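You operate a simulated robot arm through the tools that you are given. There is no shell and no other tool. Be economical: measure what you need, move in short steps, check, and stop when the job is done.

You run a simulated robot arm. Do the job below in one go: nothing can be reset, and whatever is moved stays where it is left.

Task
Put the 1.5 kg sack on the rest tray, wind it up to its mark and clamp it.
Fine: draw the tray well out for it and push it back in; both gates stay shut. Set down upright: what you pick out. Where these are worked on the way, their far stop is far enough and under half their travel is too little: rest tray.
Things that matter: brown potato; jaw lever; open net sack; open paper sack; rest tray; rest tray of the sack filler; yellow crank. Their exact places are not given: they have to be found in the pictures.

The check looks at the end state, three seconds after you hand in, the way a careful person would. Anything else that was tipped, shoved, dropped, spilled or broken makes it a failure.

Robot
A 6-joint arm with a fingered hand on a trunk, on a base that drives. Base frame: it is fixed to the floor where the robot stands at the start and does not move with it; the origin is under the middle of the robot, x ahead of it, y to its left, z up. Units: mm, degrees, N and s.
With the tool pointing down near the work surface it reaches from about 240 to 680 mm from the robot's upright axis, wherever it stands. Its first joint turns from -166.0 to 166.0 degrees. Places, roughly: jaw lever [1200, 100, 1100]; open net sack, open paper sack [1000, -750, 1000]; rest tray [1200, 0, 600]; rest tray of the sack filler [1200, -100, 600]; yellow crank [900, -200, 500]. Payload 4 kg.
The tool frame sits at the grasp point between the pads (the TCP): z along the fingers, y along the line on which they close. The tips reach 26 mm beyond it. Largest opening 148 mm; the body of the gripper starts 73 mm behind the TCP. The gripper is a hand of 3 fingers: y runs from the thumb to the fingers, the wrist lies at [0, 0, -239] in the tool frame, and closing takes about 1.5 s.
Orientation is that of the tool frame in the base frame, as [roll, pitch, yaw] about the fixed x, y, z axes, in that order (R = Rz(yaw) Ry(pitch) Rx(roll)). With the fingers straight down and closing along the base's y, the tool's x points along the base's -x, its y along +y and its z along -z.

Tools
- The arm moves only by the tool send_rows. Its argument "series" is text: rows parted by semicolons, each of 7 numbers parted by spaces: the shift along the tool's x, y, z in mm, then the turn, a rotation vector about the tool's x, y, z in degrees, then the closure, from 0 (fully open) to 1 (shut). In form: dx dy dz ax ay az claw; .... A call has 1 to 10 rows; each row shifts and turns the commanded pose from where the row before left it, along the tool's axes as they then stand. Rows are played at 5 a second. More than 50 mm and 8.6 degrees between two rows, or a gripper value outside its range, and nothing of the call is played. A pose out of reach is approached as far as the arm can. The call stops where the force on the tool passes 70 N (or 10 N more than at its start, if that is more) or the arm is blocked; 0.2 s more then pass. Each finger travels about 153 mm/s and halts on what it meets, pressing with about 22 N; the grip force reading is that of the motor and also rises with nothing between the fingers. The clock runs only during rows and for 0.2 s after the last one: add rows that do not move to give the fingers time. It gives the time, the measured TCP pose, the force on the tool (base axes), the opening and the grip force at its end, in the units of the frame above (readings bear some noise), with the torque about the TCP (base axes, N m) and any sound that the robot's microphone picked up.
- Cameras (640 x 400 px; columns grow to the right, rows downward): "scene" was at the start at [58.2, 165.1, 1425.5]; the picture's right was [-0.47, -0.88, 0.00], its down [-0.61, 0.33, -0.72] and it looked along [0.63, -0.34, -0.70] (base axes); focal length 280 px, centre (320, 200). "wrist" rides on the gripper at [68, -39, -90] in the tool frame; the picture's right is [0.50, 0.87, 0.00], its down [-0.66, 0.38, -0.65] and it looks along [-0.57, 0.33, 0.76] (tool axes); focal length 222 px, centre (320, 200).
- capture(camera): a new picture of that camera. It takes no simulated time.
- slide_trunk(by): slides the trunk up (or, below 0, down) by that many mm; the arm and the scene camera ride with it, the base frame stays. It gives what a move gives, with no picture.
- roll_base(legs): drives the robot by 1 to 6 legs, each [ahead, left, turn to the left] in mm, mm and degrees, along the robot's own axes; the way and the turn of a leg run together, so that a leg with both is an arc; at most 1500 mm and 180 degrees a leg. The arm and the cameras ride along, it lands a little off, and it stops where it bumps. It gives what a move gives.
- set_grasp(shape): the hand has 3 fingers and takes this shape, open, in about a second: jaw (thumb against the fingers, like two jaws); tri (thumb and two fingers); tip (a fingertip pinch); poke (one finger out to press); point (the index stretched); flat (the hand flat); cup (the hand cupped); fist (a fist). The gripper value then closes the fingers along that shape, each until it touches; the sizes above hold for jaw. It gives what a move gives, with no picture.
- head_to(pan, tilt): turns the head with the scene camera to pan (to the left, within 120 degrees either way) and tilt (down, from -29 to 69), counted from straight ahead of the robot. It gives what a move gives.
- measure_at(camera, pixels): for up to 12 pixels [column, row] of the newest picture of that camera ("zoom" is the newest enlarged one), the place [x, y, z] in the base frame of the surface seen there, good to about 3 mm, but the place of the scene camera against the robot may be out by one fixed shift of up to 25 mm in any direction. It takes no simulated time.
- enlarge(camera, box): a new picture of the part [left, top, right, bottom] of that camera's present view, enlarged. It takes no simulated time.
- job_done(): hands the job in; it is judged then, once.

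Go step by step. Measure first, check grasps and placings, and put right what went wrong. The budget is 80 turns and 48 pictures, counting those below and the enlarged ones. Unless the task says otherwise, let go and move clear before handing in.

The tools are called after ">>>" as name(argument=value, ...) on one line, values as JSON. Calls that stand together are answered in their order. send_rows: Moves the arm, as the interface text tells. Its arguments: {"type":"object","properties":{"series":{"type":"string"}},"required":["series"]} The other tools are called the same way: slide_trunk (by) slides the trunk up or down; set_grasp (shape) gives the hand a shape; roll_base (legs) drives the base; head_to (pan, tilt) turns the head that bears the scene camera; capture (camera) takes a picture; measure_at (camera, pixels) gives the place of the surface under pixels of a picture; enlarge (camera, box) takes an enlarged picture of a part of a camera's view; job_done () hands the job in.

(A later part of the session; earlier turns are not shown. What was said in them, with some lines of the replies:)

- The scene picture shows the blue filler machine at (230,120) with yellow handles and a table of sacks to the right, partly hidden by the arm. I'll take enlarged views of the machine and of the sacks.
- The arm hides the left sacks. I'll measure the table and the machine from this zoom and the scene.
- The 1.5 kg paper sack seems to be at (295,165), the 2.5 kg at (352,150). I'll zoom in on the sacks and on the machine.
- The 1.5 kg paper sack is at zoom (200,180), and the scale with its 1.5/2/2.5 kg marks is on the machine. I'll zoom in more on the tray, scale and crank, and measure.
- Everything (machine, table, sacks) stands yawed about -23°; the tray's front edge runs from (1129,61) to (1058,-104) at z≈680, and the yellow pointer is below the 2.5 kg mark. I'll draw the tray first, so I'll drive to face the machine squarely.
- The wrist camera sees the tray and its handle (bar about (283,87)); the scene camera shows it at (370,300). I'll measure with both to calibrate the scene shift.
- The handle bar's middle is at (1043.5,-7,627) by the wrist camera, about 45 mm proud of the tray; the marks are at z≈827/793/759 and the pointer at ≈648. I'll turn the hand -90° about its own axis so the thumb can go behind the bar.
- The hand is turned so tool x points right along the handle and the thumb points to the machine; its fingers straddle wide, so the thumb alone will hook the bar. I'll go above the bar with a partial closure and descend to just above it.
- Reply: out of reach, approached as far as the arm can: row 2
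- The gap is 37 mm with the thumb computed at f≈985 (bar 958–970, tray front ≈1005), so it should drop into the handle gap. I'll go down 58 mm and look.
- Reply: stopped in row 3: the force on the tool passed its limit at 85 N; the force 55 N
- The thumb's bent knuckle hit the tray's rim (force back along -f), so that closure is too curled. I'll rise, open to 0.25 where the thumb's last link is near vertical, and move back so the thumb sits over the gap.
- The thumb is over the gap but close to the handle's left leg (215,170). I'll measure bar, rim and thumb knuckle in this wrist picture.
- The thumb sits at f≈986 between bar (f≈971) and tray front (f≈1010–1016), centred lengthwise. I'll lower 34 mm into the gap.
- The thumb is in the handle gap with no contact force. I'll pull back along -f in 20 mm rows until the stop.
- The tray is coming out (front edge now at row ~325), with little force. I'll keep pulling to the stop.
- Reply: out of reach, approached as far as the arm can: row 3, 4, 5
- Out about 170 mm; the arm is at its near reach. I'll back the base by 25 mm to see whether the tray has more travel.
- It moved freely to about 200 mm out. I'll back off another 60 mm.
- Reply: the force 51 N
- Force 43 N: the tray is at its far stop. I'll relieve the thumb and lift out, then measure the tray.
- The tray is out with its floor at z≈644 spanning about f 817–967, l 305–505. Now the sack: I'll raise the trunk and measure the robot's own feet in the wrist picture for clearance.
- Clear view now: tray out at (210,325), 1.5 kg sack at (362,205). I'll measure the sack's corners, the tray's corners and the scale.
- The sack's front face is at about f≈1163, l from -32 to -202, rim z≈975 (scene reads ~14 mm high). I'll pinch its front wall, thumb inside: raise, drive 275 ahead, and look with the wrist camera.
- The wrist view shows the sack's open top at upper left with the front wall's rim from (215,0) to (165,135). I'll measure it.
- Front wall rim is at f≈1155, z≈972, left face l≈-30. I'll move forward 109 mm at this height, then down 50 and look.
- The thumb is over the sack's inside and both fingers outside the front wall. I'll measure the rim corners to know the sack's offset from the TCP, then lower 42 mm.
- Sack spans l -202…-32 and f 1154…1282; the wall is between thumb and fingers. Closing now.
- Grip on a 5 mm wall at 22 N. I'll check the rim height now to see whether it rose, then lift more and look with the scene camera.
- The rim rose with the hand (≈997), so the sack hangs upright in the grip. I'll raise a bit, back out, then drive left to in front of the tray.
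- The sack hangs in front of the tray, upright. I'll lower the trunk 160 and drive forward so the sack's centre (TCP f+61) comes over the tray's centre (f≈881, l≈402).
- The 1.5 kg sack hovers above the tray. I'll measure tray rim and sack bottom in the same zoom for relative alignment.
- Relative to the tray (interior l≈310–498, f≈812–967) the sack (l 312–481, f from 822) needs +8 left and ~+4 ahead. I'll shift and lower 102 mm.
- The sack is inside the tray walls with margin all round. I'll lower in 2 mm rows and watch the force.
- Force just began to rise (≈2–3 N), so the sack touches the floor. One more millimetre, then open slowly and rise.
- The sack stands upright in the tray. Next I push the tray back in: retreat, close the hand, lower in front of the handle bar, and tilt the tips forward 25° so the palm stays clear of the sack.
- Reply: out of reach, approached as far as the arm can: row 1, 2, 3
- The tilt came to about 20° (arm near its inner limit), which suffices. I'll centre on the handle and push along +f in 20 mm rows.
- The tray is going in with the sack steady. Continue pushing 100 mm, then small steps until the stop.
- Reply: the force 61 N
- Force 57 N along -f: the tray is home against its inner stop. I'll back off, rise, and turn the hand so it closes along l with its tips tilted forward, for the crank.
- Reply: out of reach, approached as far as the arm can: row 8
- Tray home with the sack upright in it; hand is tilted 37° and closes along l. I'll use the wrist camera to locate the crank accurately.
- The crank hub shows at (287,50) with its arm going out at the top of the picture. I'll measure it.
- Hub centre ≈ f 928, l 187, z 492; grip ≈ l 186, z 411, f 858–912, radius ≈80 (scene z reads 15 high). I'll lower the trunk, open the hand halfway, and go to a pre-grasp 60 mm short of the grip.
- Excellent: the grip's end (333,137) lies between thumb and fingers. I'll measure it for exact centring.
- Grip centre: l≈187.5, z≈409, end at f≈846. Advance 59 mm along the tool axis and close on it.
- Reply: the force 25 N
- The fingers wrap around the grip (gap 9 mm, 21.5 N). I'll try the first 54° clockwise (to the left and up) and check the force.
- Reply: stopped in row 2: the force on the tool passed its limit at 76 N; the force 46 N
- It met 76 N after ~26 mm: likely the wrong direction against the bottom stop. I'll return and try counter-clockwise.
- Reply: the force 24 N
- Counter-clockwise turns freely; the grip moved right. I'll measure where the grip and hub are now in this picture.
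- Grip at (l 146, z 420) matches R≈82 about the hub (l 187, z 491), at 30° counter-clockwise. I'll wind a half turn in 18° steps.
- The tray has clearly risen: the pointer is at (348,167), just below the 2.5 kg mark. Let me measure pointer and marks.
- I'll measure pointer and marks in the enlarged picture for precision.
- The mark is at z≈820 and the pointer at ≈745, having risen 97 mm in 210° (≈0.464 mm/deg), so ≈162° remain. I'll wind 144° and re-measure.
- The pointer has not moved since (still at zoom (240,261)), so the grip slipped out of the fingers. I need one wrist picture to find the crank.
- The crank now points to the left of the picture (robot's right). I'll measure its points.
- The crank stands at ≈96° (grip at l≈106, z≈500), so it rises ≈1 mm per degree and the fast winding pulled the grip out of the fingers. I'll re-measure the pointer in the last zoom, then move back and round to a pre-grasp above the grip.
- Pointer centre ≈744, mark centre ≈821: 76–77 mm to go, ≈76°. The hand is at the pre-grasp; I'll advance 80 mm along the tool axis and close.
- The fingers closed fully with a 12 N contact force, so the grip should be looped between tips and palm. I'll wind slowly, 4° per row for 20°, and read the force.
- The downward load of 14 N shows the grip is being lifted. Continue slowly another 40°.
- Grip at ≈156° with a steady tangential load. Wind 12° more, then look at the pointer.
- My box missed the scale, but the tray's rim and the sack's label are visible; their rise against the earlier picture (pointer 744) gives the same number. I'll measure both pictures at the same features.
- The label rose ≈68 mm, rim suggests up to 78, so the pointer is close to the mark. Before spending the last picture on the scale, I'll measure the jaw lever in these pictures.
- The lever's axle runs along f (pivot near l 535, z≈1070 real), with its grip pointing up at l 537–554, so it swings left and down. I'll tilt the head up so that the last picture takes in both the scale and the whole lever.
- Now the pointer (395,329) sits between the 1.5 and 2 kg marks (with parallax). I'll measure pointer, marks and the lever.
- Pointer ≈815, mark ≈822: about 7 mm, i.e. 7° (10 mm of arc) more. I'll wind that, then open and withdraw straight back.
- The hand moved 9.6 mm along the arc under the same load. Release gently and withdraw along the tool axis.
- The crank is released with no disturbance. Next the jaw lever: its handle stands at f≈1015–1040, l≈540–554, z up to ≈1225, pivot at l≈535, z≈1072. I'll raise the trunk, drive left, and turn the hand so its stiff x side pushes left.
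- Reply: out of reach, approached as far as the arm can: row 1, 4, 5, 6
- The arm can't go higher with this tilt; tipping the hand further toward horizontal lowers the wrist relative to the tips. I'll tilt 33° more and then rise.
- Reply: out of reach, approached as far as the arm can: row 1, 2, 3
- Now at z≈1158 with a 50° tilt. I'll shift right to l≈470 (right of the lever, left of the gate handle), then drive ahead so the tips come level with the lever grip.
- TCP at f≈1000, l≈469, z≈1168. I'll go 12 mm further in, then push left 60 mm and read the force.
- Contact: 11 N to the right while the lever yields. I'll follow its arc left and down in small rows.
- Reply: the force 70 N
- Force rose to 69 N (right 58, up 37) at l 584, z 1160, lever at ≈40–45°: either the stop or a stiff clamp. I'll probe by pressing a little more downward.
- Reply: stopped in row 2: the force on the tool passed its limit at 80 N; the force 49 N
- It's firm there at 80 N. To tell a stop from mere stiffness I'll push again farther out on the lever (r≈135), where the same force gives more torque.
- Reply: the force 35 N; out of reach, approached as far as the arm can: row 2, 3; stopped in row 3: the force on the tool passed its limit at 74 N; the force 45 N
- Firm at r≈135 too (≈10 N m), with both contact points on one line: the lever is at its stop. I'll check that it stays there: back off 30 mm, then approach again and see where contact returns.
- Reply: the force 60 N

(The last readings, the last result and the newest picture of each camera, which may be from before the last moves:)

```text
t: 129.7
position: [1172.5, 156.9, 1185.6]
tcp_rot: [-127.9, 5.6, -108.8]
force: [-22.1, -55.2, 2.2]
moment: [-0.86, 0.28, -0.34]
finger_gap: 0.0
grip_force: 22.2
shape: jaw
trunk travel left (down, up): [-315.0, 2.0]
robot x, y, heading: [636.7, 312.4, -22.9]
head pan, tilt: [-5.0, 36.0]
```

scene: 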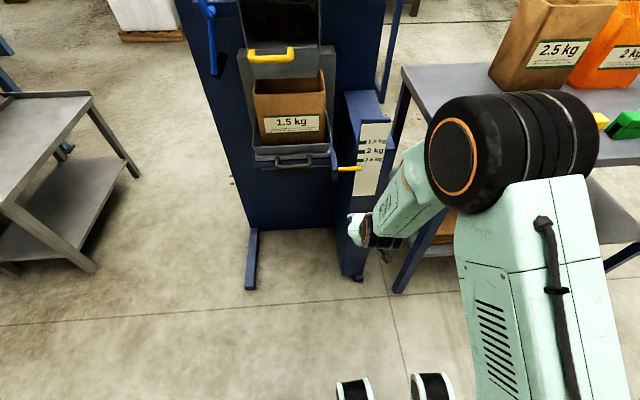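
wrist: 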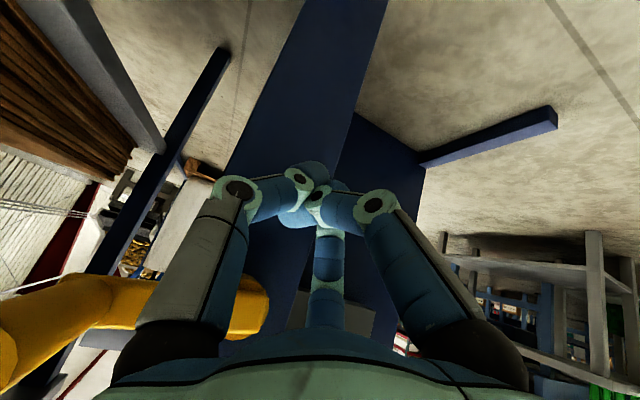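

Contact returns at the same place and is rigid, so the lever stays at its stop, clamped. I'll move clear: a little right, then straight back with the base.

>>> send_rows(series="12 0 -1.3 0 0 0 1;10 0 -1 0 0 0 1;0 0 0 0 0 0 1")

>>> roll_base(legs=[[-350, 0, 0]])

```text
t: 130.5
position: [1169.7, 150.9, 1184.0]
tcp_rot: [-128.0, 5.2, -108.2]
force: [0.8, -0.1, 0.4]
moment: [-0.01, 0.02, 0.01]
finger_gap: 0.0
grip_force: 22.9
shape: jaw
trunk travel left (down, up): [-315.0, 2.0]
robot x, y, heading: [636.2, 312.1, -23.0]
head pan, tilt: [-5.0, 36.0]
```

```text
t: 132.8
position: [841.8, 290.3, 1185.3]
tcp_rot: [-128.0, 5.3, -108.1]
force: [0.9, 0.1, -0.6]
moment: [0.0, 0.0, -0.04]
finger_gap: 0.0
grip_force: 22.3
shape: jaw
trunk travel left (down, up): [-315.0, 2.0]
robot x, y, heading: [311.3, 447.5, -22.6]
head pan, tilt: [-5.0, 36.0]
```

The hand is clear. I'll try one last picture in case one remains.

>>> capture(camera="scene")

```text
refused: no pictures are left
```

No pictures are left. By the readings, the sack stands in the tray, the tray is home and wound to its mark, the lever is at its stop and the hand is clear, so I'm handing in.

>>> job_done()

```text
The job is handed in.
```

I handed the job in with the 1.5 kg sack on the rest tray, the tray pushed home and wound up to about the 1.5 kg mark, and the jaw lever pushed over to where it stopped. I had no pictures left to check the end state.

- **Sack and tray:** I drew the tray out to its far stop, set the sack down inside it and pushed it back to its inner stop. Later pictures showed the sack upright and the tray home.
- **Mark:** The last picture put the pointer about 7 mm below the 1.5 kg mark. I wound the crank about 7° more to close that gap but could not look again.
- **Clamp:** I pushed the lever left and down, through roughly 35°. It then held firm under about 70–80 N at two points along its length and stayed there when I backed off. I took that as clamped, but did not see the jaws close.
- **Gates:** I did not work or touch either gate, and both looked shut in the last picture, which was before the lever push.
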